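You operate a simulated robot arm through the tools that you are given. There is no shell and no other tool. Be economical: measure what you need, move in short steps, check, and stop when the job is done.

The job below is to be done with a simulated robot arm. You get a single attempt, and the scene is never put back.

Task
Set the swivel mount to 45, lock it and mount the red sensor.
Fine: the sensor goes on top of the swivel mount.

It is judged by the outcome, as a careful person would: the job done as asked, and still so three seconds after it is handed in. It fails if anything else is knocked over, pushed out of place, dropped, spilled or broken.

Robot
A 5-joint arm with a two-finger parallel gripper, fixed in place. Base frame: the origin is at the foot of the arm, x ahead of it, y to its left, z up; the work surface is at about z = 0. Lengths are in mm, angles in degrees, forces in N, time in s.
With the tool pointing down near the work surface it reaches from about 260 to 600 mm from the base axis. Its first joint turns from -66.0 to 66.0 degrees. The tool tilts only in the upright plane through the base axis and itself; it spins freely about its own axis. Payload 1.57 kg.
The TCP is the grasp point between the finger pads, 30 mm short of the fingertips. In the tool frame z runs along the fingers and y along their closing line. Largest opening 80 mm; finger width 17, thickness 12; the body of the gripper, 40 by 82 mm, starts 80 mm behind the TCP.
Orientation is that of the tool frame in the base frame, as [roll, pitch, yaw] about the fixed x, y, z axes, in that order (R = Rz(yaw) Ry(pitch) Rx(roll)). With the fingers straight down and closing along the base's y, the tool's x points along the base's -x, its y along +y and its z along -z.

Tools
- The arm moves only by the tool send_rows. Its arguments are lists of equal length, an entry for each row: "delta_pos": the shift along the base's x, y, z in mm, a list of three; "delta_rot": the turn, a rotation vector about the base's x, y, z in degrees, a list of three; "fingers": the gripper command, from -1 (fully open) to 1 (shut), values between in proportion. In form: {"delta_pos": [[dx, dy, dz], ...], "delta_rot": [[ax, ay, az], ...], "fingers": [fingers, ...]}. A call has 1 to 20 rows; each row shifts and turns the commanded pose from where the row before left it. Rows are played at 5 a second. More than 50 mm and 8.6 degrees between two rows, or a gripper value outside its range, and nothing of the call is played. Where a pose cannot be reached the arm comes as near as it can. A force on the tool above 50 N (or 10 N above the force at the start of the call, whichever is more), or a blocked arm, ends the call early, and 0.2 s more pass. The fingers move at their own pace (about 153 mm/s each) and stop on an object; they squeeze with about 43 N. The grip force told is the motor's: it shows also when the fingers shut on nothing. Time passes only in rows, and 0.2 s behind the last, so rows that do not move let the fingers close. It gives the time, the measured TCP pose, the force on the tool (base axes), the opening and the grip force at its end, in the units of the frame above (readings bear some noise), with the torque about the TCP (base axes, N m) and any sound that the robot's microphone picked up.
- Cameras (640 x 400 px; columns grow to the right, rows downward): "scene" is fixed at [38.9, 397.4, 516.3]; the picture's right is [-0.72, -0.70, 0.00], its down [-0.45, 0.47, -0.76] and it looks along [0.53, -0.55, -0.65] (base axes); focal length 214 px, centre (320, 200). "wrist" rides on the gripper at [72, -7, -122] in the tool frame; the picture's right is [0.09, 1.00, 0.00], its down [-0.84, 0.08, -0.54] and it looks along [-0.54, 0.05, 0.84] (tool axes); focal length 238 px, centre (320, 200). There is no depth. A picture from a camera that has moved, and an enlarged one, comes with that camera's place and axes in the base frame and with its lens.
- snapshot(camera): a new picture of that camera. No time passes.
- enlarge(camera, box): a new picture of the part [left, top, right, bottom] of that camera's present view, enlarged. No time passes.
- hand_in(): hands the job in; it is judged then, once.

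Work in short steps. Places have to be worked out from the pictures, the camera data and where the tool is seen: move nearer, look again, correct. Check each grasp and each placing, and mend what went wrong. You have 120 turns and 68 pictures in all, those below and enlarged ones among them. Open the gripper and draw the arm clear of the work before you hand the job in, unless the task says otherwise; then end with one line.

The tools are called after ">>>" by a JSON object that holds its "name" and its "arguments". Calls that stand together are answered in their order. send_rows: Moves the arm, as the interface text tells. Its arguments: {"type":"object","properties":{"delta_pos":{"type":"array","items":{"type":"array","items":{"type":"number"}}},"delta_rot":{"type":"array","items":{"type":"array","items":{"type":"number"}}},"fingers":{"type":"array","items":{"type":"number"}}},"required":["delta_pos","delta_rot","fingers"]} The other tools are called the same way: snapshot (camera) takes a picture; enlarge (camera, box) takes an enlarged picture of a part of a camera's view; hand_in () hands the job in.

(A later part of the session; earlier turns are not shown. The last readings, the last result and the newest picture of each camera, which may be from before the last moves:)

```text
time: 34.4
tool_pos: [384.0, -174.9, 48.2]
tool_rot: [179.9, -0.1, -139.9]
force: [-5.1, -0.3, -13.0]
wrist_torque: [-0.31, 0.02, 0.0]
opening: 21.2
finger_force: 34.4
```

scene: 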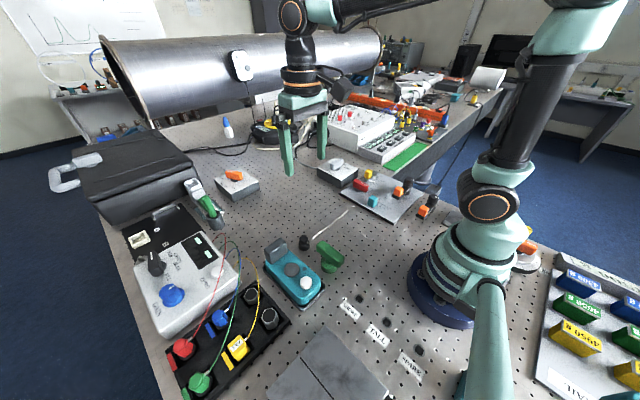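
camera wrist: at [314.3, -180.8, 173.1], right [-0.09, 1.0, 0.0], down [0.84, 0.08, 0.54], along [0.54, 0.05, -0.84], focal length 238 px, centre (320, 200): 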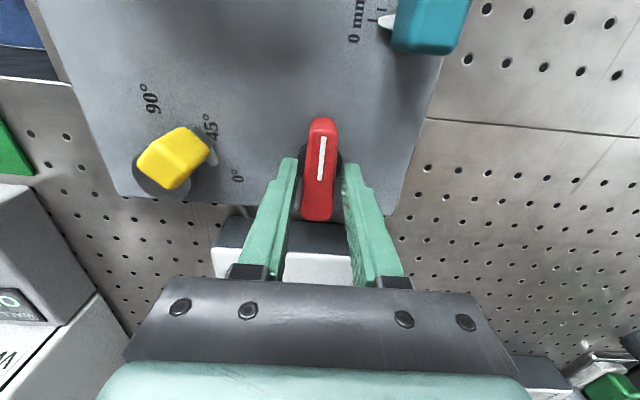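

>>> {"name": "send_rows", "arguments": {"delta_pos": [[0, 0, 0.5], [0, 0, 0], [0, 0, 0], [0, 0, 0], [0, 0, 0], [0, 0, 0], [0, 0, 0], [0, 0, 0]], "delta_rot": [[0, 0, 5], [0, 0, 5], [0, 0, 5], [0, 0, 5], [0, 0, 5], [0, 0, 5], [0, 0, 5], [0, 0, 0]], "fingers": [1, 1, 1, 1, 1, 1, 1, 1]}}

>>> {"name": "enlarge", "arguments": {"camera": "scene", "box": [340, 165, 400, 215]}}

```text
time: 36.2
tool_pos: [384.1, -175.5, 48.6]
tool_rot: [179.8, 0.0, -105.1]
force: [-3.5, -3.4, -29.4]
wrist_torque: [-0.39, -0.16, -0.01]
opening: 21.0
finger_force: 34.0
```

```text
8.00 times, centred on (370, 190) of scene
camera zoom: at [39.0, 397.3, 516.3], right [-0.72, -0.7, 0.0], down [-0.45, 0.47, -0.76], along [0.53, -0.55, -0.65], focal length 1716 px, centre (-80, 280)
```

zoom: 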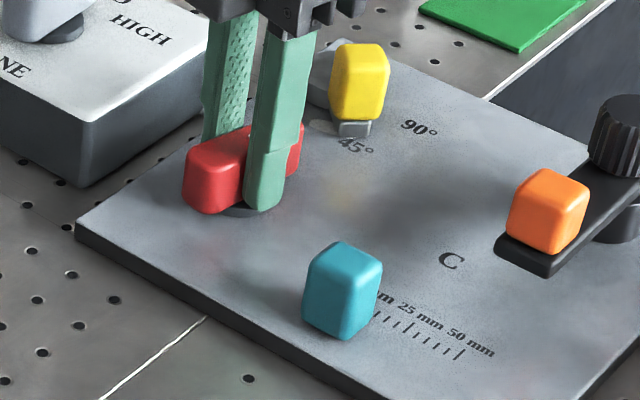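

The lever is at 75°, marked end swinging toward the swivel. I relax the vertical pull and go on to find the stop.

>>> {"name": "send_rows", "arguments": {"delta_pos": [[0, 0, -1], [0, 0, 0], [0, 0, 0], [0, 0, 0], [0, 0, 0], [0, 0, 0]], "delta_rot": [[0, 0, 5], [0, 0, 5], [0, 0, 5], [0, 0, 5], [0, 0, 0], [0, 0, 0]], "fingers": [1, 1, 1, 1, 1, 1]}}

```text
time: 37.6
tool_pos: [384.6, -175.5, 49.5]
tool_rot: [180.0, 0.0, -85.1]
force: [-6.7, -3.0, -6.1]
wrist_torque: [0.1, 0.18, -0.92]
opening: 21.1
finger_force: 34.4
```

A firm stop near 90° (-0.9 N m): that should be the locked end. I open, rise and look.

>>> {"name": "send_rows", "arguments": {"delta_pos": [[0, 0, 0], [0, 0, 0], [0, 0, 25], [0, 0, 30], [0, 0, 20], [0, 0, 0]], "delta_rot": [[0, 0, 0], [0, 0, 0], [0, 0, 0], [0, 0, 0], [0, 0, 0], [0, 0, 0]], "fingers": [-0.3, -0.3, -0.3, -0.3, -0.3, -0.3]}}

>>> {"name": "snapshot", "arguments": {"camera": "wrist"}}

```text
time: 39.0
tool_pos: [384.8, -174.1, 123.2]
tool_rot: [-179.9, 0.0, -85.0]
force: [0.0, 0.4, 0.1]
wrist_torque: [0.02, 0.0, 0.02]
opening: 52.1
finger_force: 0.0
```

```text
24 pictures are left
camera wrist: at [397.9, -244.8, 245.3], right [-0.98, -0.18, 0.0], down [-0.15, 0.83, 0.54], along [-0.1, 0.53, -0.84], focal length 238 px, centre (320, 200)
```

wrist: 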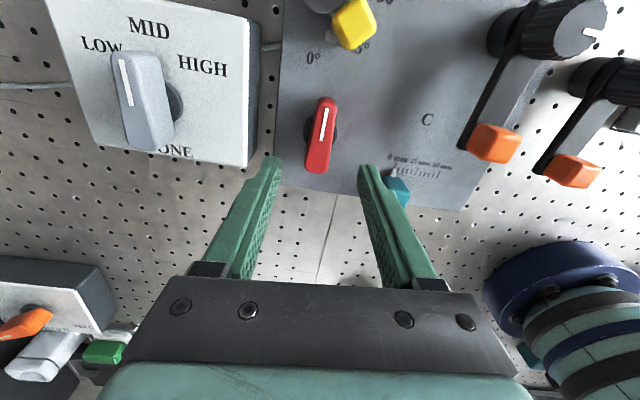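

The lever is over. I verify the lock by gripping the tab again (yaw -45, same closing line) and trying a slight twist.

>>> {"name": "send_rows", "arguments": {"delta_pos": [[-1.6, -17.5, 0], [-1.6, -17.5, 0], [-1.6, -17.5, 0], [-1.7, -17.5, 0], [-1.7, -17.3, 0], [0, 0, -35], [0, 0, -36], [0, 0, 0]], "delta_rot": [[0, 0, 8], [0, 0, 8], [0, 0, 8], [0, 0, 8], [0, 0, 8], [0, 0, 0], [0, 0, 0], [0, 0, 0]], "fingers": [-0.3, -0.3, -0.3, -0.3, -0.3, -0.3, -0.3, -0.3]}}

>>> {"name": "send_rows", "arguments": {"delta_pos": [[0, 0, 0], [0, 0, 0], [0, 0, 0], [0, 0, 0]], "delta_rot": [[0, 0, 0], [0, 0, 0], [0, 0, 0], [0, 0, 0]], "fingers": [0.2, 1, 1, 1]}}

```text
time: 40.8
tool_pos: [378.6, -262.2, 52.0]
tool_rot: [180.0, 0.0, -45.0]
force: [0.4, 0.3, -0.1]
wrist_torque: [-0.01, 0.01, -0.01]
opening: 51.8
finger_force: 0.1
```

```text
time: 41.8
tool_pos: [379.4, -262.7, 53.6]
tool_rot: [-180.0, -0.1, -45.1]
force: [5.1, 4.8, -4.8]
wrist_torque: [0.06, 0.16, 0.28]
opening: 23.9
finger_force: 36.2
```

>>> {"name": "send_rows", "arguments": {"delta_pos": [[-0.7, -0.7, 0], [-0.7, -0.7, 0], [-0.7, -0.7, 0], [0, 0, 0]], "delta_rot": [[0, 0, 0], [0, 0, 0], [0, 0, 0], [0, 0, 0]], "fingers": [1, 1, 1, 1]}}

```text
time: 42.8
tool_pos: [376.7, -264.9, 52.9]
tool_rot: [180.0, -0.1, -44.7]
force: [19.2, 20.6, -5.4]
wrist_torque: [-0.4, -0.56, 0.94]
opening: 25.1
finger_force: 36.5
```

Force rose to 28 N, but the tool followed ~3 mm; unclear. I release in place and regard where the arm stands.

>>> {"name": "send_rows", "arguments": {"delta_pos": [[0, 0, 0], [0, 0, 0], [0, 0, 25], [0, 0, 25], [0, 0, 0]], "delta_rot": [[0, 0, 0], [0, 0, 0], [0, 0, 0], [0, 0, 0], [0, 0, 0]], "fingers": [-0.3, -0.3, -0.3, -0.3, -0.3]}}

>>> {"name": "enlarge", "arguments": {"camera": "scene", "box": [350, 162, 400, 200]}}

```text
time: 44.0
tool_pos: [375.8, -263.9, 103.8]
tool_rot: [-180.0, 0.1, -45.0]
force: [-0.4, 0.0, -0.7]
wrist_torque: [-0.01, -0.01, -0.02]
opening: 52.3
finger_force: 0.1
```

```text
10.53 times, centred on (375, 181) of scene
camera zoom: at [38.9, 397.4, 516.3], right [-0.72, -0.7, 0.0], down [-0.45, 0.47, -0.76], along [0.53, -0.55, -0.65], focal length 2258 px, centre (-259, 400)
```

zoom: 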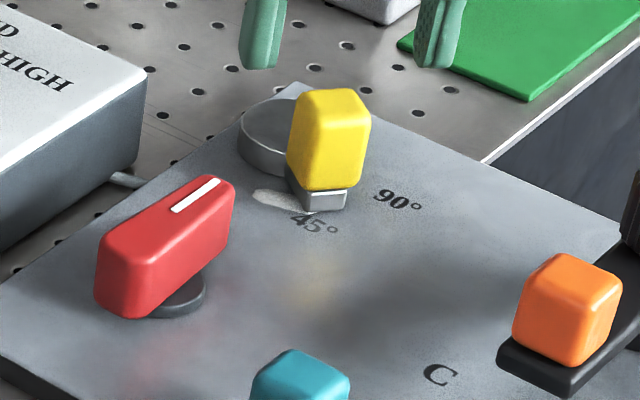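

The arm moved ~5° in the test with almost no net resistance, so it isn't locked yet. I'll push it back to 45° with closed fingers from the far side and measure how hard it resists in this lever position.

>>> {"name": "send_rows", "arguments": {"delta_pos": [[-8, -9.5, 0], [-8, -9.5, 0], [-8, -9.5, 0], [0, 0, -26], [0, 0, -26], [0, 0, 0], [1.9, 2.3, 0], [1.9, 2.3, 0], [0, 0, 0]], "delta_rot": [[0, 0, 0], [0, 0, 0], [0, 0, 0], [0, 0, 0], [0, 0, 0], [0, 0, 0], [0, 0, 0], [0, 0, 0], [0, 0, 0]], "fingers": [0.5, 1, 1, 1, 1, 1, 1, 1, 1]}}

>>> {"name": "send_rows", "arguments": {"delta_pos": [[0.63, 0.78, 0], [0.63, 0.78, 0], [0.63, 0.78, 0], [0.63, 0.78, 0], [0, 0, 0]], "delta_rot": [[0, 0, 0], [0, 0, 0], [0, 0, 0], [0, 0, 0], [0, 0, 0]], "fingers": [1, 1, 1, 1, 1]}}

```text
time: 45.0
tool_pos: [362.2, -280.5, 86.8]
tool_rot: [179.9, 0.1, -45.3]
force: [-5.9, 3.0, 13.2]
wrist_torque: [0.19, 0.05, 0.1]
opening: 0.1
finger_force: 21.8
out of reach, approached as far as the arm can: row 2, 3
stopped in row 5: the force on the tool passed its limit at 105 N (the readings are from after the stop); the commanded pose is now the measured one
```

```text
time: 46.2
tool_pos: [364.6, -276.2, 87.3]
tool_rot: [180.0, 0.1, -45.1]
force: [-16.2, 3.7, 33.6]
wrist_torque: [0.34, 0.29, 0.03]
opening: 0.0
finger_force: 21.4
```

The wrist spin ran out of reach so the fingers came down on the tab. I lift straight away and check for damage.

>>> {"name": "send_rows", "arguments": {"delta_pos": [[0, 0, 20], [0, 0, 20], [0, 0, 0]], "delta_rot": [[0, 0, 0], [0, 0, 0], [0, 0, 0]], "fingers": [1, 1, 1]}}

>>> {"name": "enlarge", "arguments": {"camera": "scene", "box": [350, 162, 400, 200]}}

```text
time: 47.0
tool_pos: [365.2, -277.5, 125.0]
tool_rot: [180.0, 0.1, -45.2]
force: [1.4, -0.6, -0.1]
wrist_torque: [0.01, 0.01, -0.03]
opening: 0.0
finger_force: 21.2
```

```text
10.53 times, centred on (375, 181) of scene
camera zoom: at [38.9, 397.4, 516.3], right [-0.72, -0.7, 0.0], down [-0.45, 0.47, -0.76], along [0.53, -0.55, -0.65], focal length 2258 px, centre (-259, 400)
```

zoom: 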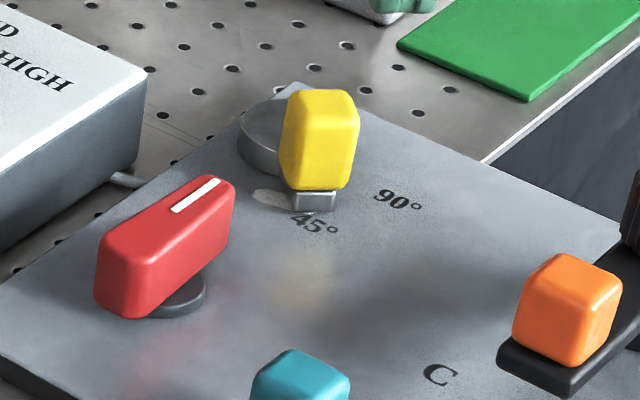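

The arm now stands at exactly its former 45° spot, perhaps sprung back by the lock. I test properly: closed fingers beside the tab on the 0° side, pushing gently toward 90°.

>>> {"name": "send_rows", "arguments": {"delta_pos": [[12, 13.5, 0], [12, 13.5, 0], [11.5, 13.5, 0], [0, 0, -35], [0, 0, -35], [0, 0, 0]], "delta_rot": [[0, 0, 0], [0, 0, 0], [0, 0, 0], [0, 0, 0], [0, 0, 0], [0, 0, 0]], "fingers": [1, 1, 1, 1, 1, 1]}}

>>> {"name": "enlarge", "arguments": {"camera": "scene", "box": [350, 162, 400, 200]}}

```text
time: 48.4
tool_pos: [399.5, -235.9, 55.7]
tool_rot: [179.9, 0.0, -45.2]
force: [-0.1, 0.5, 0.2]
wrist_torque: [0.01, -0.03, -0.02]
opening: 0.0
finger_force: 21.2
```

```text
10.53 times, centred on (375, 181) of scene
camera zoom: at [38.9, 397.4, 516.3], right [-0.72, -0.7, 0.0], down [-0.45, 0.47, -0.76], along [0.53, -0.55, -0.65], focal length 2258 px, centre (-259, 400)
```

zoom: 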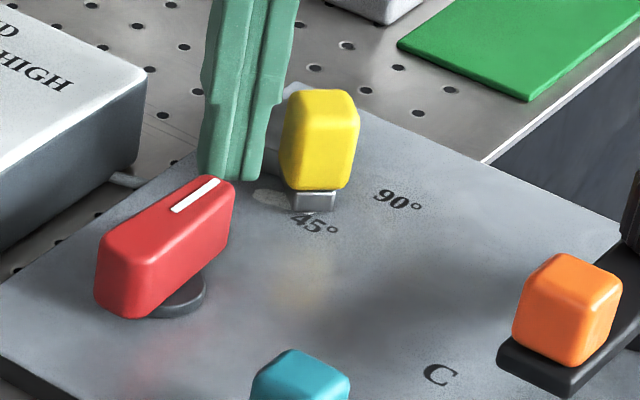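

Clear of the lever and beside the tab. I advance in 1 mm rows toward the tab and read the force.

>>> {"name": "send_rows", "arguments": {"delta_pos": [[-1.4, -1.4, 0], [-1.4, -1.4, 0], [-1.4, -1.4, 0], [0, 0, 0]], "delta_rot": [[0, 0, 0], [0, 0, 0], [0, 0, 0], [0, 0, 0]], "fingers": [1, 1, 1, 1]}}

>>> {"name": "send_rows", "arguments": {"delta_pos": [[-0.7, -0.7, 0], [-0.7, -0.7, 0], [0, 0, 0]], "delta_rot": [[0, 0, 0], [0, 0, 0], [0, 0, 0]], "fingers": [1, 1, 1]}}

>>> {"name": "send_rows", "arguments": {"delta_pos": [[-0.7, -0.7, 0], [-0.7, -0.7, 0], [0, 0, 0]], "delta_rot": [[0, 0, 0], [0, 0, 0], [0, 0, 0]], "fingers": [1, 1, 1]}}

```text
time: 49.4
tool_pos: [395.9, -241.4, 55.5]
tool_rot: [-180.0, -0.1, -45.2]
force: [0.3, -0.2, -1.2]
wrist_torque: [0.03, 0.01, -0.02]
opening: 0.0
finger_force: 21.6
```

```text
time: 50.2
tool_pos: [393.0, -242.9, 56.2]
tool_rot: [-179.9, 0.0, -45.3]
force: [-0.8, 0.5, -1.0]
wrist_torque: [-0.02, -0.02, -0.01]
opening: 0.1
finger_force: 21.4
```

```text
time: 51.0
tool_pos: [392.0, -244.3, 55.3]
tool_rot: [-180.0, 0.2, -45.2]
force: [-0.6, 0.3, -0.1]
wrist_torque: [0.0, 0.02, 0.0]
opening: 0.0
finger_force: 20.8
```

No contact yet; continue.

>>> {"name": "send_rows", "arguments": {"delta_pos": [[-0.7, -0.7, 0], [-0.7, -0.7, 0], [0, 0, 0]], "delta_rot": [[0, 0, 0], [0, 0, 0], [0, 0, 0]], "fingers": [1, 1, 1]}}

>>> {"name": "send_rows", "arguments": {"delta_pos": [[-0.7, -0.7, 0], [-0.7, -0.7, 0], [0, 0, 0]], "delta_rot": [[0, 0, 0], [0, 0, 0], [0, 0, 0]], "fingers": [1, 1, 1]}}

```text
time: 51.8
tool_pos: [391.6, -246.1, 55.7]
tool_rot: [180.0, 0.1, -45.2]
force: [1.1, 0.8, -0.1]
wrist_torque: [0.07, 0.03, 0.01]
opening: 0.1
finger_force: 21.0
```

```text
time: 52.6
tool_pos: [389.8, -246.4, 56.4]
tool_rot: [180.0, -0.1, -45.3]
force: [-0.5, 1.0, -0.7]
wrist_torque: [0.03, 0.0, 0.03]
opening: 0.1
finger_force: 21.2
```

>>> {"name": "send_rows", "arguments": {"delta_pos": [[-0.7, -0.7, 0], [-0.7, -0.7, 0], [0, 0, 0]], "delta_rot": [[0, 0, 0], [0, 0, 0], [0, 0, 0]], "fingers": [1, 1, 1]}}

>>> {"name": "enlarge", "arguments": {"camera": "scene", "box": [350, 162, 400, 200]}}

```text
time: 53.4
tool_pos: [388.1, -248.3, 56.4]
tool_rot: [179.9, 0.0, -45.3]
force: [0.2, 1.8, 0.9]
wrist_torque: [0.02, 0.01, 0.0]
opening: 0.0
finger_force: 21.2
```

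```text
10.53 times, centred on (375, 181) of scene
camera zoom: at [38.9, 397.4, 516.3], right [-0.72, -0.7, 0.0], down [-0.45, 0.47, -0.76], along [0.53, -0.55, -0.65], focal length 2258 px, centre (-259, 400)
```

zoom: 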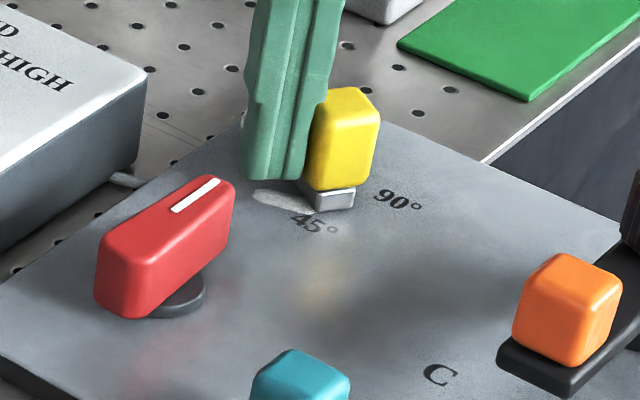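

The arm moves with only 1–2 N: the red lever at 90° doesn't lock it. I look at the orange/black clamp on the plate and its twin, as another lock candidate.

>>> {"name": "enlarge", "arguments": {"camera": "scene", "box": [375, 165, 455, 225]}}

```text
6.67 times, centred on (415, 195) of scene
camera zoom: at [38.9, 397.4, 516.3], right [-0.72, -0.7, 0.0], down [-0.45, 0.47, -0.76], along [0.53, -0.55, -0.65], focal length 1430 px, centre (-313, 233)
```

zoom: 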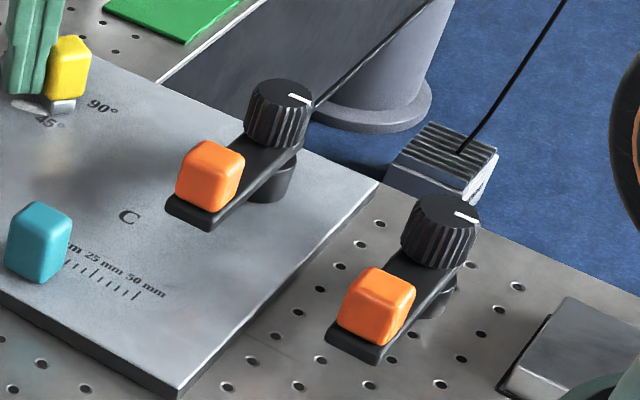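

The earlier coincidence (tab returned to exactly 45°) suggests a springy hold. I back the fingers off and see whether the arm returns by itself.

>>> {"name": "send_rows", "arguments": {"delta_pos": [[3, 3, 0], [5, 5, 0], [0, 0, 20], [0, 0, 30], [0, 0, 0], [0, 0, 0], [0, 0, 0]], "delta_rot": [[0, 0, 0], [0, 0, 0], [0, 0, 0], [0, 0, 0], [0, 0, 0], [0, 0, 0], [0, 0, 0]], "fingers": [1, 1, 1, 1, 1, 1, 1]}}

>>> {"name": "enlarge", "arguments": {"camera": "scene", "box": [350, 162, 400, 200]}}

```text
time: 55.0
tool_pos: [396.6, -241.2, 106.3]
tool_rot: [-180.0, 0.0, -45.2]
force: [0.5, 0.5, 0.4]
wrist_torque: [0.01, -0.03, 0.01]
opening: 0.0
finger_force: 21.6
```

```text
10.53 times, centred on (375, 181) of scene
camera zoom: at [38.9, 397.4, 516.3], right [-0.72, -0.7, 0.0], down [-0.45, 0.47, -0.76], along [0.53, -0.55, -0.65], focal length 2258 px, centre (-259, 400)
```

zoom: 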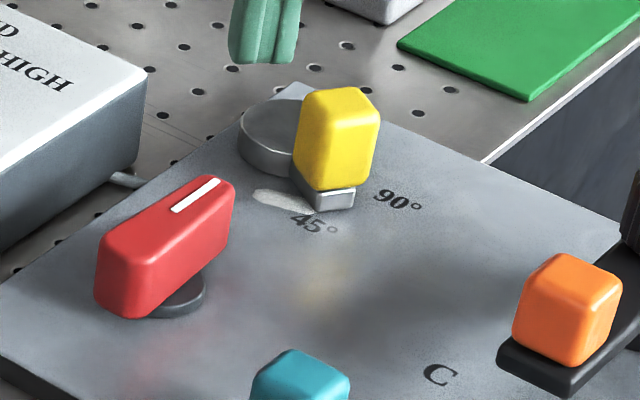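

It stays put, so it's simply free. I'll turn the red lever back to its initial end and compare the resistance there.

>>> {"name": "send_rows", "arguments": {"delta_pos": [[-2, 11, 0], [-2, 11, 0], [-2, 11, 0], [-2, 11, 0], [-2, 11, 0], [-1.8, 11, 0], [0, 0, -28], [0, 0, -28], [0, 0, 0], [0, 0, 0]], "delta_rot": [[0, 0, -7.5], [0, 0, -7.5], [0, 0, -7.5], [0, 0, -7.5], [0, 0, -7.5], [0, 0, -7.5], [0, 0, 0], [0, 0, 0], [0, 0, 0], [0, 0, 0]], "fingers": [0, -0.3, -0.3, -0.3, -0.3, -0.3, -0.3, -0.3, 1, 1]}}

>>> {"name": "send_rows", "arguments": {"delta_pos": [[0, 0, 0], [0, 0, 0], [0, 0, 0], [0, 0, 0], [0, 0, 0], [0, 0, 0], [0, 0, 0], [0, 0, 0], [0, 0, 0], [0, 0, 0], [0, 0, 0], [0, 0, 0], [0, 0, 0]], "delta_rot": [[0, 0, -7], [0, 0, -7], [0, 0, -7], [0, 0, -7], [0, 0, -7], [0, 0, -7], [0, 0, -7], [0, 0, -7], [0, 0, -7], [0, 0, -7], [0, 0, -7], [0, 0, -7], [0, 0, -4]], "fingers": [1, 1, 1, 1, 1, 1, 1, 1, 1, 1, 1, 1, 1]}}

```text
time: 57.2
tool_pos: [385.7, -173.6, 49.6]
tool_rot: [180.0, 0.1, -90.2]
force: [0.4, 3.7, 0.6]
wrist_torque: [0.0, -0.13, -0.02]
opening: 21.2
finger_force: 35.0
```

```text
time: 60.0
tool_pos: [385.6, -173.9, 50.3]
tool_rot: [-179.9, 0.1, -178.2]
force: [16.8, -3.7, -14.9]
wrist_torque: [0.1, -0.14, 0.0]
opening: 21.0
finger_force: 34.7
```

Lever is back at its first end. I release, go to the tab at the 45° spot (yaw 135) and stay open around it.

>>> {"name": "send_rows", "arguments": {"delta_pos": [[0, 0, 0], [0, 0, 0], [0, 0, 30], [0, 0, 25], [-1.4, -14.7, 0], [-1.4, -14.7, 0], [-1.4, -14.7, 0], [-1.4, -14.7, 0], [-1.4, -14.7, 0], [-1.4, -14.7, 0], [0, 0, -25], [0, 0, -28], [0, 0, 0]], "delta_rot": [[0, 0, 0], [0, 0, 0], [0, 0, 0], [0, 0, 0], [0, 0, -7.8], [0, 0, -7.8], [0, 0, -7.8], [0, 0, -7.8], [0, 0, -7.8], [0, 0, -7.8], [0, 0, 0], [0, 0, 0], [0, 0, 0]], "fingers": [-0.3, -0.3, -0.3, -0.3, -0.3, -0.3, -0.3, -0.3, -0.3, -0.3, -0.3, -0.3, -0.3]}}

>>> {"name": "enlarge", "arguments": {"camera": "wrist", "box": [230, 80, 410, 220]}}

```text
time: 62.8
tool_pos: [376.7, -261.8, 52.4]
tool_rot: [179.9, 0.0, 134.9]
force: [-0.8, 0.1, -0.1]
wrist_torque: [-0.01, 0.01, 0.0]
opening: 51.9
finger_force: 0.1
```

```text
2.86 times, centred on (320, 150) of wrist
camera zoom: at [320.4, -216.0, 173.8], right [0.64, 0.77, 0.0], down [0.65, -0.54, 0.54], along [0.42, -0.35, -0.84], focal length 681 px, centre (320, 343)
```

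zoom: 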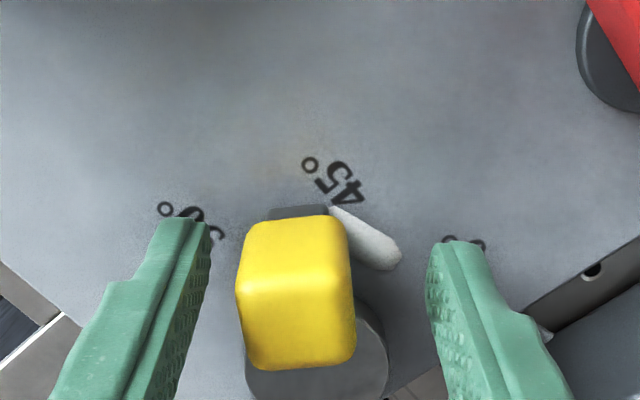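

Tab sits off to the 90° side as expected. I close to bring it back to 45° and read whether it resists.

>>> {"name": "send_rows", "arguments": {"delta_pos": [[0, 0, 0], [0, 0, 0], [0, 0, 0], [0, 0, 0]], "delta_rot": [[0, 0, 0], [0, 0, 0], [0, 0, 0], [0, 0, 0]], "fingers": [0.2, 1, 1, 1]}}

>>> {"name": "send_rows", "arguments": {"delta_pos": [[0, 0, 0], [0, 0, 0], [0, 0, 0]], "delta_rot": [[0, 0, 0], [0, 0, 0], [0, 0, 0]], "fingers": [0.2, -0.3, -0.3]}}

>>> {"name": "enlarge", "arguments": {"camera": "wrist", "box": [230, 80, 410, 220]}}

```text
time: 63.8
tool_pos: [377.4, -261.3, 52.2]
tool_rot: [179.9, 0.0, 135.2]
force: [4.9, 12.7, -4.7]
wrist_torque: [0.31, 0.31, 0.44]
opening: 24.1
finger_force: 36.4
```

```text
time: 64.6
tool_pos: [376.1, -262.6, 53.1]
tool_rot: [179.9, 0.1, 135.0]
force: [-0.2, -0.8, 0.4]
wrist_torque: [-0.01, -0.01, -0.01]
opening: 52.1
finger_force: 0.1
```

```text
2.86 times, centred on (320, 150) of wrist
camera zoom: at [320.4, -216.0, 174.0], right [0.64, 0.77, 0.0], down [0.65, -0.54, 0.54], along [0.42, -0.35, -0.84], focal length 681 px, centre (320, 343)
```

zoom: 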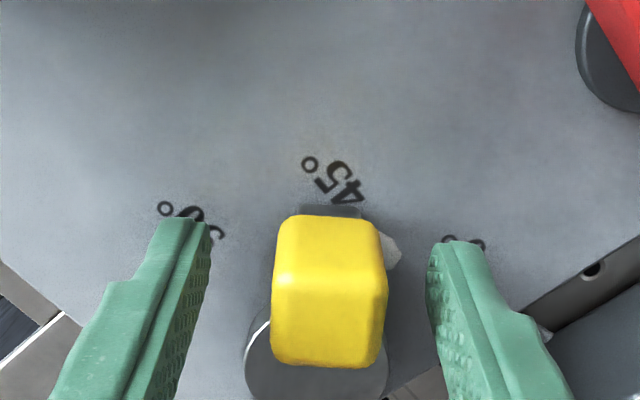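

The arm is equally loose with the lever here. For a like-for-like comparison I push it with one finger now, reading the residual force.

>>> {"name": "send_rows", "arguments": {"delta_pos": [[4.6, 4.6, 0], [4.6, 4.6, 0], [1.4, 1.4, 0], [0, 0, 0]], "delta_rot": [[0, 0, 0], [0, 0, 0], [0, 0, 0], [0, 0, 0]], "fingers": [-0.3, -0.3, -0.3, -0.3]}}

>>> {"name": "send_rows", "arguments": {"delta_pos": [[0.7, 0.7, 0], [0, 0, 0]], "delta_rot": [[0, 0, 0], [0, 0, 0]], "fingers": [-0.3, -0.3]}}

>>> {"name": "send_rows", "arguments": {"delta_pos": [[0.7, 0.7, 0], [0, 0, 0]], "delta_rot": [[0, 0, 0], [0, 0, 0]], "fingers": [-0.3, -0.3]}}

>>> {"name": "send_rows", "arguments": {"delta_pos": [[0.7, 0.7, 0], [0, 0, 0]], "delta_rot": [[0, 0, 0], [0, 0, 0]], "fingers": [-0.3, -0.3]}}

```text
time: 65.6
tool_pos: [387.1, -250.8, 52.3]
tool_rot: [-180.0, 0.0, 134.9]
force: [-0.7, -0.1, 1.0]
wrist_torque: [0.0, 0.01, -0.01]
opening: 52.3
finger_force: 0.0
```

```text
time: 66.2
tool_pos: [387.8, -251.4, 52.8]
tool_rot: [-180.0, 0.0, 135.1]
force: [-1.2, 0.3, 0.2]
wrist_torque: [-0.05, 0.03, -0.05]
opening: 52.9
finger_force: 0.0
```

```text
time: 66.8
tool_pos: [388.2, -249.9, 51.7]
tool_rot: [-179.9, 0.1, 135.0]
force: [-1.9, -1.1, 1.5]
wrist_torque: [-0.07, 0.05, -0.04]
opening: 54.0
finger_force: 0.9
```

```text
time: 67.4
tool_pos: [388.6, -248.3, 51.6]
tool_rot: [180.0, 0.0, 135.0]
force: [-2.1, -1.5, 0.3]
wrist_torque: [-0.02, 0.0, -0.04]
opening: 54.5
finger_force: 2.1
```

Resistance is building here (2.5 N, finger being pushed back). I continue a few mm to find where it slips.

>>> {"name": "send_rows", "arguments": {"delta_pos": [[0.7, 0.7, 0], [0.7, 0.7, 0], [0, 0, 0]], "delta_rot": [[0, 0, 0], [0, 0, 0], [0, 0, 0]], "fingers": [-0.3, -0.3, -0.3]}}

>>> {"name": "send_rows", "arguments": {"delta_pos": [[0.7, 0.7, 0], [0.7, 0.7, 0], [0, 0, 0]], "delta_rot": [[0, 0, 0], [0, 0, 0], [0, 0, 0]], "fingers": [-0.3, -0.3, -0.3]}}

```text
time: 68.2
tool_pos: [389.5, -247.8, 53.3]
tool_rot: [180.0, 0.0, 135.0]
force: [-5.3, -1.1, 0.7]
wrist_torque: [0.0, 0.06, -0.13]
opening: 56.4
finger_force: 3.1
```

```text
time: 69.0
tool_pos: [392.0, -246.5, 51.6]
tool_rot: [-179.9, 0.0, 135.0]
force: [-6.6, -2.3, 0.5]
wrist_torque: [-0.02, 0.01, -0.12]
opening: 57.4
finger_force: 3.1
```

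>>> {"name": "enlarge", "arguments": {"camera": "wrist", "box": [230, 80, 410, 220]}}

```text
2.86 times, centred on (320, 150) of wrist
camera zoom: at [336.3, -200.1, 173.2], right [0.64, 0.77, 0.0], down [0.65, -0.54, 0.54], along [0.42, -0.35, -0.84], focal length 681 px, centre (320, 343)
```

zoom: 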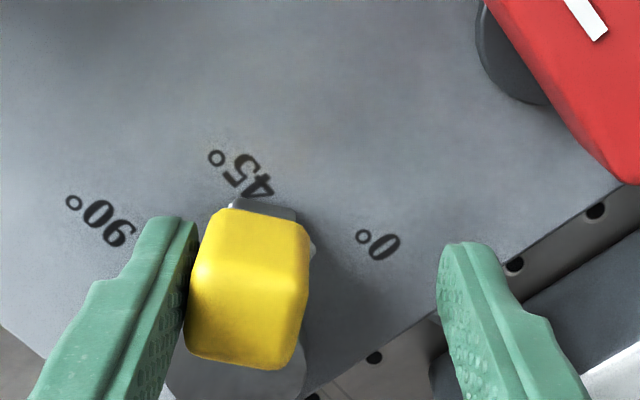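

The arm slips at about 6 N with the lever here. I recentre it to 45°, then will turn the lever to its other end and repeat this same one-finger test.

>>> {"name": "send_rows", "arguments": {"delta_pos": [[-5, -5, 0], [-5, -5, 0], [-4.3, -4.5, 0], [0, 0, 0], [0, 0, 0], [0, 0, 0], [0, 0, 0], [0, 0, 0]], "delta_rot": [[0, 0, 0], [0, 0, 0], [0, 0, 0], [0, 0, 0], [0, 0, 0], [0, 0, 0], [0, 0, 0], [0, 0, 0]], "fingers": [-0.3, -0.3, -0.3, 0.2, 1, 1, 1, 1]}}

```text
time: 70.8
tool_pos: [377.1, -260.8, 52.6]
tool_rot: [180.0, -0.1, 134.9]
force: [1.3, 13.5, 7.0]
wrist_torque: [0.12, 0.09, 0.37]
opening: 24.3
finger_force: 35.8
```

>>> {"name": "send_rows", "arguments": {"delta_pos": [[0, 0, 0], [0, 0, 0], [0, 0, 28], [0, 0, 28], [1.5, 14.5, 0], [1.5, 14.5, 0], [1.5, 14.5, 0], [1.5, 14.5, 0], [1.5, 14.5, 0], [1.2, 14.3, 0], [0, 0, -28], [0, 0, -30], [0, 0, 0], [0, 0, 0]], "delta_rot": [[0, 0, 0], [0, 0, 0], [0, 0, 0], [0, 0, 0], [0, 0, 7.5], [0, 0, 7.5], [0, 0, 7.5], [0, 0, 7.5], [0, 0, 7.5], [0, 0, 7.5], [0, 0, 0], [0, 0, 0], [0, 0, 0], [0, 0, 0]], "fingers": [-0.3, -0.3, -0.3, -0.3, -0.3, -0.3, -0.3, -0.3, -0.3, -0.3, -0.3, -0.3, 1, 1]}}

>>> {"name": "send_rows", "arguments": {"delta_pos": [[0, 0, 0], [0, 0, 0], [0, 0, 0], [0, 0, 0], [0, 0, 0], [0, 0, 0], [0, 0, 0], [0, 0, 0], [0, 0, 0], [0, 0, 0], [0, 0, 0], [0, 0, 0], [0, 0, 0], [0, 0, 0], [0, 0, 0]], "delta_rot": [[0, 0, 7], [0, 0, 7], [0, 0, 7], [0, 0, 7], [0, 0, 7], [0, 0, 7], [0, 0, 7], [0, 0, 7], [0, 0, 7], [0, 0, 7], [0, 0, 7], [0, 0, 7], [0, 0, 7], [0, 0, 5], [0, 0, 0]], "fingers": [1, 1, 1, 1, 1, 1, 1, 1, 1, 1, 1, 1, 1, 1, 1]}}

```text
time: 73.8
tool_pos: [386.4, -173.8, 50.3]
tool_rot: [179.9, -0.1, -180.0]
force: [-6.9, -12.5, 0.3]
wrist_torque: [-0.19, -0.05, 0.02]
opening: 21.3
finger_force: 34.2
```

```text
time: 77.0
tool_pos: [384.2, -175.1, 50.1]
tool_rot: [180.0, 0.0, -83.9]
force: [-9.7, 9.6, 5.5]
wrist_torque: [0.34, -0.04, -0.83]
opening: 21.7
finger_force: 34.8
```

Lever is against the far stop again. I release, return to the tab with open fingers and repeat the one-finger test.

>>> {"name": "send_rows", "arguments": {"delta_pos": [[0, 0, 0], [0, 0, 0], [0, 0, 28], [0, 0, 28], [-1.5, -14.4, 0], [-1.5, -14.4, 0], [-1.5, -14.4, 0], [-1.5, -14.4, 0], [-1.5, -14.4, 0], [0, -14.2, 0], [0, 0, -28], [0, 0, -26], [0, 0, 0]], "delta_rot": [[0, 0, 0], [0, 0, 0], [0, 0, 0], [0, 0, 0], [0, 0, 6.5], [0, 0, 6.5], [0, 0, 6.5], [0, 0, 6.5], [0, 0, 6.5], [0, 0, 6.5], [0, 0, 0], [0, 0, 0], [0, 0, 0]], "fingers": [-0.3, -0.3, -0.3, -0.3, -0.3, -0.3, -0.3, -0.3, -0.3, -0.3, -0.3, -0.3, -0.3]}}

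>>> {"name": "send_rows", "arguments": {"delta_pos": [[4.6, 4.6, 0], [4.6, 4.6, 0], [1.4, 1.4, 0], [0, 0, 0]], "delta_rot": [[0, 0, 0], [0, 0, 0], [0, 0, 0], [0, 0, 0]], "fingers": [-0.3, -0.3, -0.3, -0.3]}}

>>> {"name": "send_rows", "arguments": {"delta_pos": [[0.7, 0.7, 0], [0.7, 0.7, 0], [0, 0, 0]], "delta_rot": [[0, 0, 0], [0, 0, 0], [0, 0, 0]], "fingers": [-0.3, -0.3, -0.3]}}

>>> {"name": "send_rows", "arguments": {"delta_pos": [[0.7, 0.7, 0], [0.7, 0.7, 0], [0, 0, 0]], "delta_rot": [[0, 0, 0], [0, 0, 0], [0, 0, 0]], "fingers": [-0.3, -0.3, -0.3]}}

```text
time: 79.8
tool_pos: [377.5, -260.5, 50.8]
tool_rot: [180.0, 0.1, -45.1]
force: [0.0, -0.2, -0.2]
wrist_torque: [-0.01, 0.01, -0.01]
opening: 52.2
finger_force: 0.1
```

```text
time: 80.8
tool_pos: [390.0, -251.5, 50.8]
tool_rot: [-180.0, 0.1, -45.0]
force: [-0.3, -0.9, -0.5]
wrist_torque: [0.0, -0.02, -0.03]
opening: 52.9
finger_force: 0.5
```

```text
time: 81.6
tool_pos: [390.1, -248.3, 52.4]
tool_rot: [179.9, 0.0, -45.0]
force: [-1.0, -0.3, -0.2]
wrist_torque: [0.0, 0.0, -0.01]
opening: 52.7
finger_force: 0.6
```

```text
time: 82.4
tool_pos: [393.5, -246.8, 51.7]
tool_rot: [-180.0, 0.0, -44.9]
force: [-1.7, -0.9, 0.2]
wrist_torque: [-0.01, -0.03, -0.02]
opening: 52.8
finger_force: 0.5
```

Clear difference: with the lever at this end the arm is free (~1 N), while at its original end it brakes (6+ N). So the original end is "locked". I recentre the arm to 45° now while free, then turn the lever back to lock.

>>> {"name": "send_rows", "arguments": {"delta_pos": [[-5, -5, 0], [-5, -5, 0], [-3.6, -4.0, 1], [0, 0, 0], [0, 0, 0], [0, 0, 0], [0, 0, 0]], "delta_rot": [[0, 0, 0], [0, 0, 0], [0, 0, 0], [0, 0, 0], [0, 0, 0], [0, 0, 0], [0, 0, 0]], "fingers": [-0.3, -0.3, -0.3, 0.2, 1, 1, 1]}}

```text
time: 84.0
tool_pos: [378.4, -260.0, 52.4]
tool_rot: [-179.9, 0.1, -45.1]
force: [-7.9, -1.3, 2.8]
wrist_torque: [-0.39, -0.21, -0.22]
opening: 23.7
finger_force: 35.6
```

Pose reads slightly short (~43°); I shift 1.5 mm along the arc toward 45°.

>>> {"name": "send_rows", "arguments": {"delta_pos": [[-0.6, -0.7, 0], [-0.5, -0.6, 0], [0, 0, 0], [0, 0, 0]], "delta_rot": [[0, 0, 0], [0, 0, 0], [0, 0, 0], [0, 0, 0]], "fingers": [1, 1, 1, 1]}}

```text
time: 85.0
tool_pos: [377.8, -261.4, 52.7]
tool_rot: [-180.0, 0.1, -44.9]
force: [7.1, 17.3, 0.7]
wrist_torque: [0.19, 0.17, 0.54]
opening: 24.0
finger_force: 36.0
```

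Now about 44.8° by pose. I release, go to the lever (yaw -90), grip it and turn it back clockwise firmly to the locked end.

>>> {"name": "send_rows", "arguments": {"delta_pos": [[0, 0, 0], [0, 0, 0], [0, 0, 28], [0, 0, 28], [1.4, 14.5, 0], [1.4, 14.5, 0], [1.4, 14.5, 0], [1.4, 14.5, 0], [1.4, 14.5, 0], [1.0, 14.4, 0], [0, 0, -28], [0, 0, -30], [0, 0, 0], [0, 0, 0]], "delta_rot": [[0, 0, 0], [0, 0, 0], [0, 0, 0], [0, 0, 0], [0, 0, -7.5], [0, 0, -7.5], [0, 0, -7.5], [0, 0, -7.5], [0, 0, -7.5], [0, 0, -7.5], [0, 0, 0], [0, 0, 0], [0, 0, 0], [0, 0, 0]], "fingers": [-0.3, -0.3, -0.3, -0.3, -0.3, -0.3, -0.3, -0.3, -0.3, -0.3, -0.3, -0.3, 1, 1]}}

>>> {"name": "send_rows", "arguments": {"delta_pos": [[0, 0, 0], [0, 0, 0], [0, 0, 0], [0, 0, 0], [0, 0, 0], [0, 0, 0], [0, 0, 0], [0, 0, 0], [0, 0, 0], [0, 0, 0], [0, 0, 0], [0, 0, 0], [0, 0, 0], [0, 0, 0], [0, 0, 0]], "delta_rot": [[0, 0, -7], [0, 0, -7], [0, 0, -7], [0, 0, -7], [0, 0, -7], [0, 0, -7], [0, 0, -7], [0, 0, -7], [0, 0, -7], [0, 0, -7], [0, 0, -7], [0, 0, -7], [0, 0, -7], [0, 0, -4], [0, 0, 0]], "fingers": [1, 1, 1, 1, 1, 1, 1, 1, 1, 1, 1, 1, 1, 1, 1]}}

```text
time: 88.0
tool_pos: [386.0, -174.4, 49.8]
tool_rot: [179.9, 0.1, -90.0]
force: [-6.4, 6.1, 8.5]
wrist_torque: [0.23, -0.11, 0.0]
opening: 20.9
finger_force: 34.5
```

```text
time: 91.2
tool_pos: [385.6, -174.6, 50.2]
tool_rot: [-180.0, -0.2, 175.0]
force: [-8.6, 12.0, -4.3]
wrist_torque: [0.12, -0.01, 0.96]
opening: 21.4
finger_force: 33.8
```

The lever is tight against the stop (0.96 N m). I release, go above the tab and check the angle.

>>> {"name": "send_rows", "arguments": {"delta_pos": [[0, 0, 0], [0, 0, 0], [0, 0, 28], [0, 0, 28], [-1.4, -14.6, 0], [-1.4, -14.6, 0], [-1.4, -14.6, 0], [-1.4, -14.6, 0], [-1.4, -14.6, 0], [-1.4, -14.6, 0], [0, 0, -28], [0, 0, -26], [0, 0, 0]], "delta_rot": [[0, 0, 0], [0, 0, 0], [0, 0, 0], [0, 0, 0], [0, 0, -6.7], [0, 0, -6.7], [0, 0, -6.7], [0, 0, -6.7], [0, 0, -6.7], [0, 0, -6.5], [0, 0, 0], [0, 0, 0], [0, 0, 0]], "fingers": [-0.3, -0.3, -0.3, -0.3, -0.3, -0.3, -0.3, -0.3, -0.3, -0.3, -0.3, -0.3, -0.3]}}

>>> {"name": "enlarge", "arguments": {"camera": "wrist", "box": [230, 80, 410, 220]}}

```text
time: 94.0
tool_pos: [378.0, -263.1, 52.2]
tool_rot: [180.0, 0.0, 135.0]
force: [1.2, 0.7, 0.7]
wrist_torque: [-0.01, 0.0, 0.01]
opening: 52.0
finger_force: 0.0
```

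```text
2.86 times, centred on (320, 150) of wrist
camera zoom: at [321.7, -217.4, 173.7], right [0.64, 0.77, 0.0], down [0.65, -0.54, 0.54], along [0.42, -0.35, -0.84], focal length 681 px, centre (320, 343)
```

zoom: 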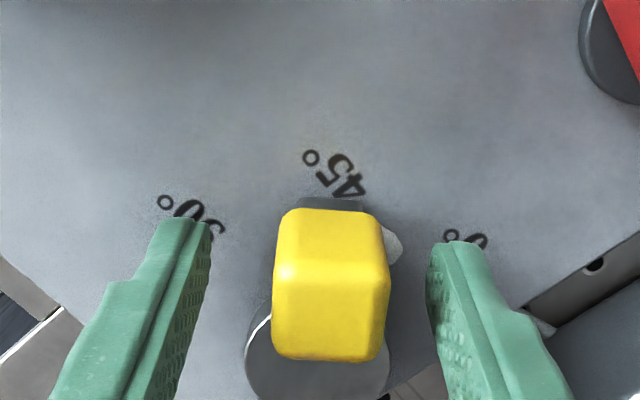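

The arm reads ≈44–45°. A light one-finger test toward 90° to confirm the lock holds.

>>> {"name": "send_rows", "arguments": {"delta_pos": [[-4, -4, 0], [-4, -4, 0], [-1.4, -1.4, 0], [0, 0, 0]], "delta_rot": [[0, 0, 0], [0, 0, 0], [0, 0, 0], [0, 0, 0]], "fingers": [-0.3, -0.3, -0.3, -0.3]}}

>>> {"name": "send_rows", "arguments": {"delta_pos": [[-0.7, -0.7, 0], [-0.7, -0.7, 0], [0, 0, 0]], "delta_rot": [[0, 0, 0], [0, 0, 0], [0, 0, 0]], "fingers": [-0.3, -0.3, -0.3]}}

>>> {"name": "send_rows", "arguments": {"delta_pos": [[-0.7, -0.7, 0], [-0.7, -0.7, 0], [0, 0, 0]], "delta_rot": [[0, 0, 0], [0, 0, 0], [0, 0, 0]], "fingers": [-0.3, -0.3, -0.3]}}

```text
time: 95.0
tool_pos: [368.2, -271.6, 51.7]
tool_rot: [-180.0, 0.1, 135.0]
force: [0.3, 1.7, -0.9]
wrist_torque: [0.0, -0.03, 0.04]
opening: 53.4
finger_force: 1.0
```

```text
time: 95.8
tool_pos: [366.1, -274.0, 53.9]
tool_rot: [-180.0, -0.1, 135.0]
force: [2.1, 2.2, -0.6]
wrist_torque: [-0.02, -0.07, 0.01]
opening: 55.4
finger_force: 1.5
```

```text
time: 96.6
tool_pos: [364.0, -274.6, 52.1]
tool_rot: [-179.9, 0.0, 135.1]
force: [1.4, 5.5, 1.4]
wrist_torque: [0.07, -0.02, 0.14]
opening: 56.8
finger_force: 2.8
```

The arm holds (finger deflects instead): locked. I back off, rise and travel to the sensor rack, red sensor estimated near (317,488,35).

>>> {"name": "send_rows", "arguments": {"delta_pos": [[5, 5, 0], [5, 5, 0], [0, 0, 45], [0, 0, 45], [-5, 45, 45], [-5, 45, 45], [-7, 45, 0], [-7, 45, 0], [-7, 45, 0], [-7, 45, 0], [-7, 45, 0], [-7, 45, 0], [-7, 45, 0], [-7, 45, 0], [-7, 45, 0], [-7, 45, 0], [-7, 45, 0], [0, 0, 0]], "delta_rot": [[0, 0, 0], [0, 0, 0], [0, 0, 0], [0, 0, 0], [0, 0, 8], [0, 0, 8], [0, 0, 8], [0, 0, 8], [0, 0, 8], [0, 0, 8], [0, 0, 8], [0, 0, 8], [0, 0, 8], [0, 0, 8], [0, 0, 8], [0, 0, 8], [0, 0, 6], [0, 0, 0]], "fingers": [-0.3, -0.3, -0.3, -0.3, -0.3, -0.3, -0.3, -0.3, -0.3, -0.3, -0.3, -0.3, -0.3, -0.3, -0.3, -0.3, -0.3, -0.3]}}

>>> {"name": "snapshot", "arguments": {"camera": "wrist"}}

```text
refused: row 5 steps farther than a row can; nothing moved
```

```text
13 pictures are left
camera wrist: at [309.0, -228.6, 174.4], right [0.64, 0.77, 0.0], down [0.65, -0.54, 0.54], along [0.42, -0.35, -0.84], focal length 238 px, centre (320, 200)
```

wrist: 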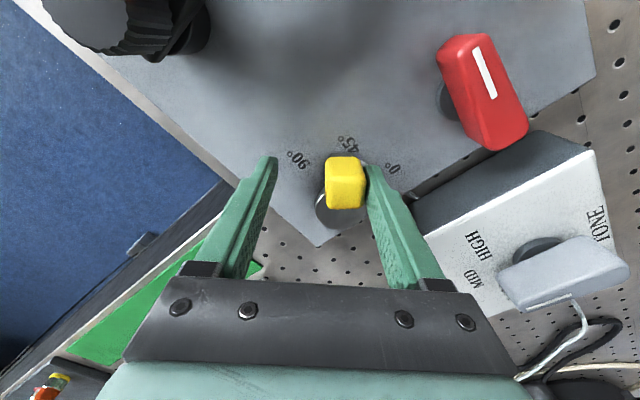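

Refused for an oversized row; I resend with smaller steps (picture afterwards).

>>> {"name": "send_rows", "arguments": {"delta_pos": [[5, 5, 0], [5, 5, 0], [0, 0, 45], [0, 0, 45], [0, 20, 45], [-5, 25, 40], [-8, 45, 0], [-8, 45, 0], [-8, 45, 0], [-8, 45, 0], [-8, 45, 0], [-8, 45, 0], [-8, 45, 0], [-8, 45, 0], [-8, 45, 0], [-8, 45, 0], [-8, 45, 0], [-8, 45, 0], [0, 0, 0]], "delta_rot": [[0, 0, 0], [0, 0, 0], [0, 0, 0], [0, 0, 0], [0, 0, 8], [0, 0, 8], [0, 0, 8], [0, 0, 8], [0, 0, 8], [0, 0, 8], [0, 0, 8], [0, 0, 8], [0, 0, 8], [0, 0, 8], [0, 0, 8], [0, 0, 8], [0, 0, 6], [0, 0, 0], [0, 0, 0]], "fingers": [-0.3, -0.3, -0.3, -0.3, -0.3, -0.3, -0.3, -0.3, -0.3, -0.3, -0.3, -0.3, -0.3, -0.3, -0.3, -0.3, -0.3, -0.3, -0.3]}}

```text
time: 100.6
tool_pos: [274.0, 320.6, 227.8]
tool_rot: [180.0, 0.0, -123.0]
force: [-0.4, 0.4, -0.2]
wrist_torque: [0.0, 0.02, 0.01]
opening: 51.9
finger_force: 0.1
```

I move nearer, above the near side of the rack, then look.

>>> {"name": "send_rows", "arguments": {"delta_pos": [[7, 23, 0], [7, 23, -10], [7, 23, -15], [0, 0, 0]], "delta_rot": [[0, 0, 0], [0, 0, 0], [0, 0, 0], [0, 0, 0]], "fingers": [-0.3, -0.3, -0.3, -0.3]}}

>>> {"name": "snapshot", "arguments": {"camera": "wrist"}}

```text
time: 101.6
tool_pos: [296.0, 390.3, 203.0]
tool_rot: [-179.9, 0.2, -123.0]
force: [0.9, -1.1, -0.7]
wrist_torque: [-0.02, -0.01, 0.0]
opening: 52.1
finger_force: 0.1
```

```text
12 pictures are left
camera wrist: at [262.6, 325.4, 324.2], right [-0.89, 0.46, 0.0], down [0.39, 0.74, 0.54], along [0.25, 0.48, -0.84], focal length 238 px, centre (320, 200)
```

wrist: 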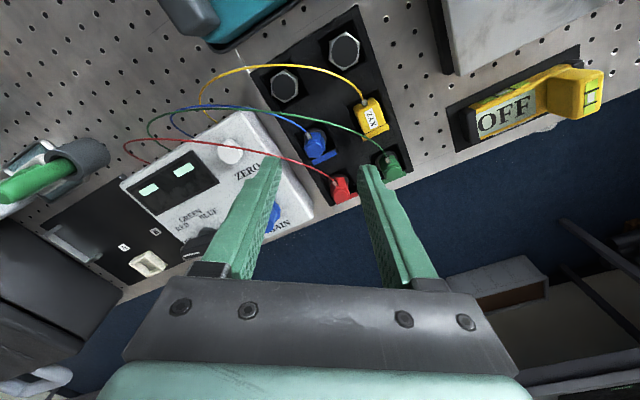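

>>> {"name": "enlarge", "arguments": {"camera": "wrist", "box": [290, 120, 410, 220]}}

```text
4.00 times, centred on (350, 170) of wrist
camera zoom: at [262.6, 325.4, 324.2], right [-0.89, 0.46, 0.0], down [0.39, 0.74, 0.54], along [0.25, 0.48, -0.84], focal length 953 px, centre (200, 320)
```

zoom: 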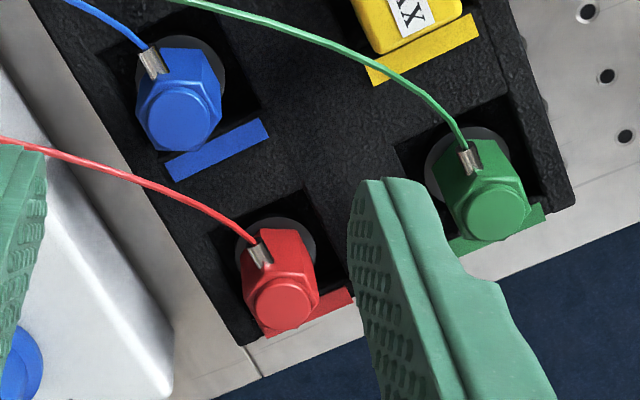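

The red sensor's axis is at about (315.4,490), top z≈48, connector toward -y. I'll grip across hex flats at yaw -111; first hover above.

>>> {"name": "send_rows", "arguments": {"delta_pos": [[5, 25, 0], [5, 25, -20], [5, 25, -30], [4.4, 24.7, -33], [0, 0, 0]], "delta_rot": [[0, 0, 6], [0, 0, 6], [0, 0, 0], [0, 0, 0], [0, 0, 0]], "fingers": [-0.3, -0.3, -0.3, -0.3, -0.3]}}

>>> {"name": "enlarge", "arguments": {"camera": "wrist", "box": [240, 80, 400, 200]}}

```text
time: 102.8
tool_pos: [315.1, 489.2, 118.8]
tool_rot: [180.0, 0.0, -111.0]
force: [0.2, -0.6, -0.8]
wrist_torque: [0.0, -0.02, -0.01]
opening: 52.2
finger_force: 0.1
```

```text
3.33 times, centred on (320, 140) of wrist
camera zoom: at [295.5, 419.4, 240.6], right [-0.96, 0.27, 0.0], down [0.23, 0.81, 0.54], along [0.15, 0.52, -0.84], focal length 794 px, centre (320, 400)
```

zoom: 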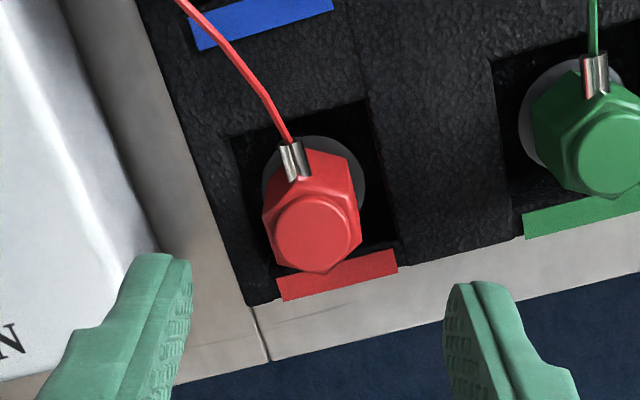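

Refined axis (316.8,489.2), connector pointing -y, so flats are best gripped at yaw -119. I align, descend to z≈59, and close.

>>> {"name": "send_rows", "arguments": {"delta_pos": [[1.7, 0, 0], [0, 0, -20], [0, 0, -20], [0, 0, -20], [0, 0, 0], [0, 0, 0], [0, 0, 0], [0, 0, 0]], "delta_rot": [[0, 0, -8], [0, 0, 0], [0, 0, 0], [0, 0, 0], [0, 0, 0], [0, 0, 0], [0, 0, 0], [0, 0, 0]], "fingers": [-0.3, -0.3, -0.3, -0.3, -0.3, 0.2, 1, 1]}}

>>> {"name": "enlarge", "arguments": {"camera": "wrist", "box": [240, 80, 400, 200]}}

```text
time: 104.6
tool_pos: [315.3, 489.6, 61.0]
tool_rot: [-180.0, -0.1, -119.0]
force: [0.1, 0.5, -0.2]
wrist_torque: [0.0, 0.01, 0.03]
opening: 25.0
finger_force: 36.8
```

```text
3.33 times, centred on (320, 140) of wrist
camera zoom: at [287.1, 422.9, 181.2], right [-0.92, 0.4, 0.0], down [0.34, 0.77, 0.54], along [0.22, 0.5, -0.84], focal length 794 px, centre (320, 400)
```

zoom: 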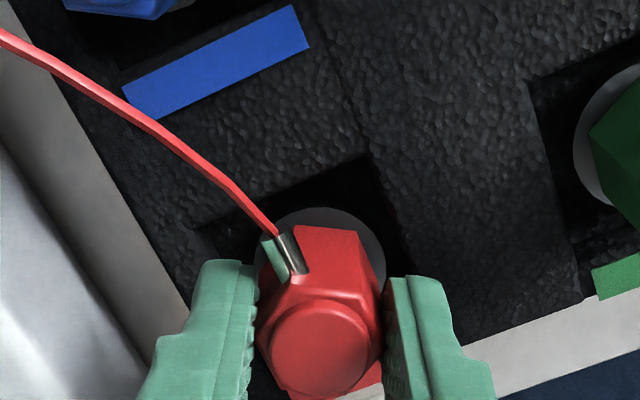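

Gripped at 25 mm across flats. I lift slowly and watch the force for any cable pull.

>>> {"name": "send_rows", "arguments": {"delta_pos": [[0, 0, 5], [0, 0, 10], [0, 0, 20], [0, 0, 30], [0, 0, 30], [0, 0, 0]], "delta_rot": [[0, 0, 0], [0, 0, 0], [0, 0, 0], [0, 0, 0], [0, 0, 0], [0, 0, 0]], "fingers": [1, 1, 1, 1, 1, 1]}}

>>> {"name": "snapshot", "arguments": {"camera": "scene"}}

```text
time: 106.0
tool_pos: [316.8, 487.3, 154.4]
tool_rot: [-179.9, 0.1, -119.0]
force: [0.3, -0.6, -0.9]
wrist_torque: [-0.02, 0.01, 0.0]
opening: 25.0
finger_force: 36.2
```

```text
8 pictures are left
```

scene: 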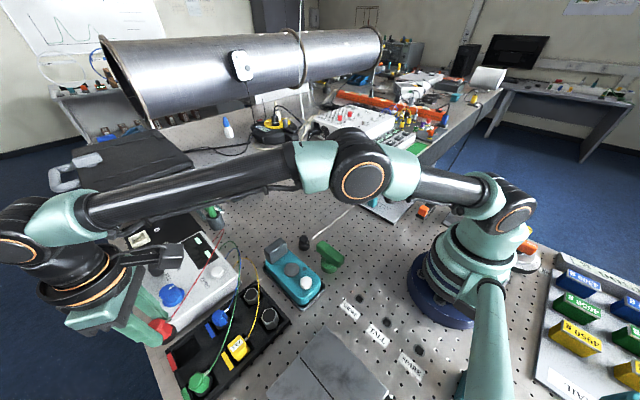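

The sensor is held and the cable doesn't pull. I carry it high toward the mount, turning the tool gradually.

>>> {"name": "send_rows", "arguments": {"delta_pos": [[0, 0, 25], [0, 0, 25], [4.9, -45, 0], [4.9, -45, 0], [4.9, -45, 0], [4.9, -45, 0], [4.9, -45, 0], [4.9, -45, 0], [4.9, -45, 0], [4.9, -45, 0], [0, 0, 0]], "delta_rot": [[0, 0, 0], [0, 0, 0], [0, 0, 5], [0, 0, 5], [0, 0, 5], [0, 0, 5], [0, 0, 5], [0, 0, 5], [0, 0, 5], [0, 0, 5], [0, 0, 0]], "fingers": [1, 1, 1, 1, 1, 1, 1, 1, 1, 1, 1]}}

>>> {"name": "send_rows", "arguments": {"delta_pos": [[4.9, -45, 0], [4.9, -45, 0], [4.9, -45, 0], [4.9, -45, 0], [4.9, -45, 0], [4.9, -45, 0], [4.9, -45, 0], [4.9, -45, 0], [5, -40, 0], [0, 0, 0]], "delta_rot": [[0, 0, 4], [0, 0, 4], [0, 0, 4], [0, 0, 4], [0, 0, 4], [0, 0, 4], [0, 0, 3], [0, 0, 0], [0, 0, 0], [0, 0, 0]], "fingers": [1, 1, 1, 1, 1, 1, 1, 1, 1, 1]}}

```text
time: 108.4
tool_pos: [354.7, 128.8, 204.9]
tool_rot: [180.0, -0.1, -78.9]
force: [-0.5, -0.4, -1.1]
wrist_torque: [-0.01, 0.01, 0.03]
opening: 25.0
finger_force: 36.6
```

```text
time: 110.6
tool_pos: [399.1, -273.3, 205.3]
tool_rot: [180.0, 0.1, -52.0]
force: [0.5, -0.3, -1.0]
wrist_torque: [0.01, 0.0, -0.02]
opening: 24.6
finger_force: 36.6
```

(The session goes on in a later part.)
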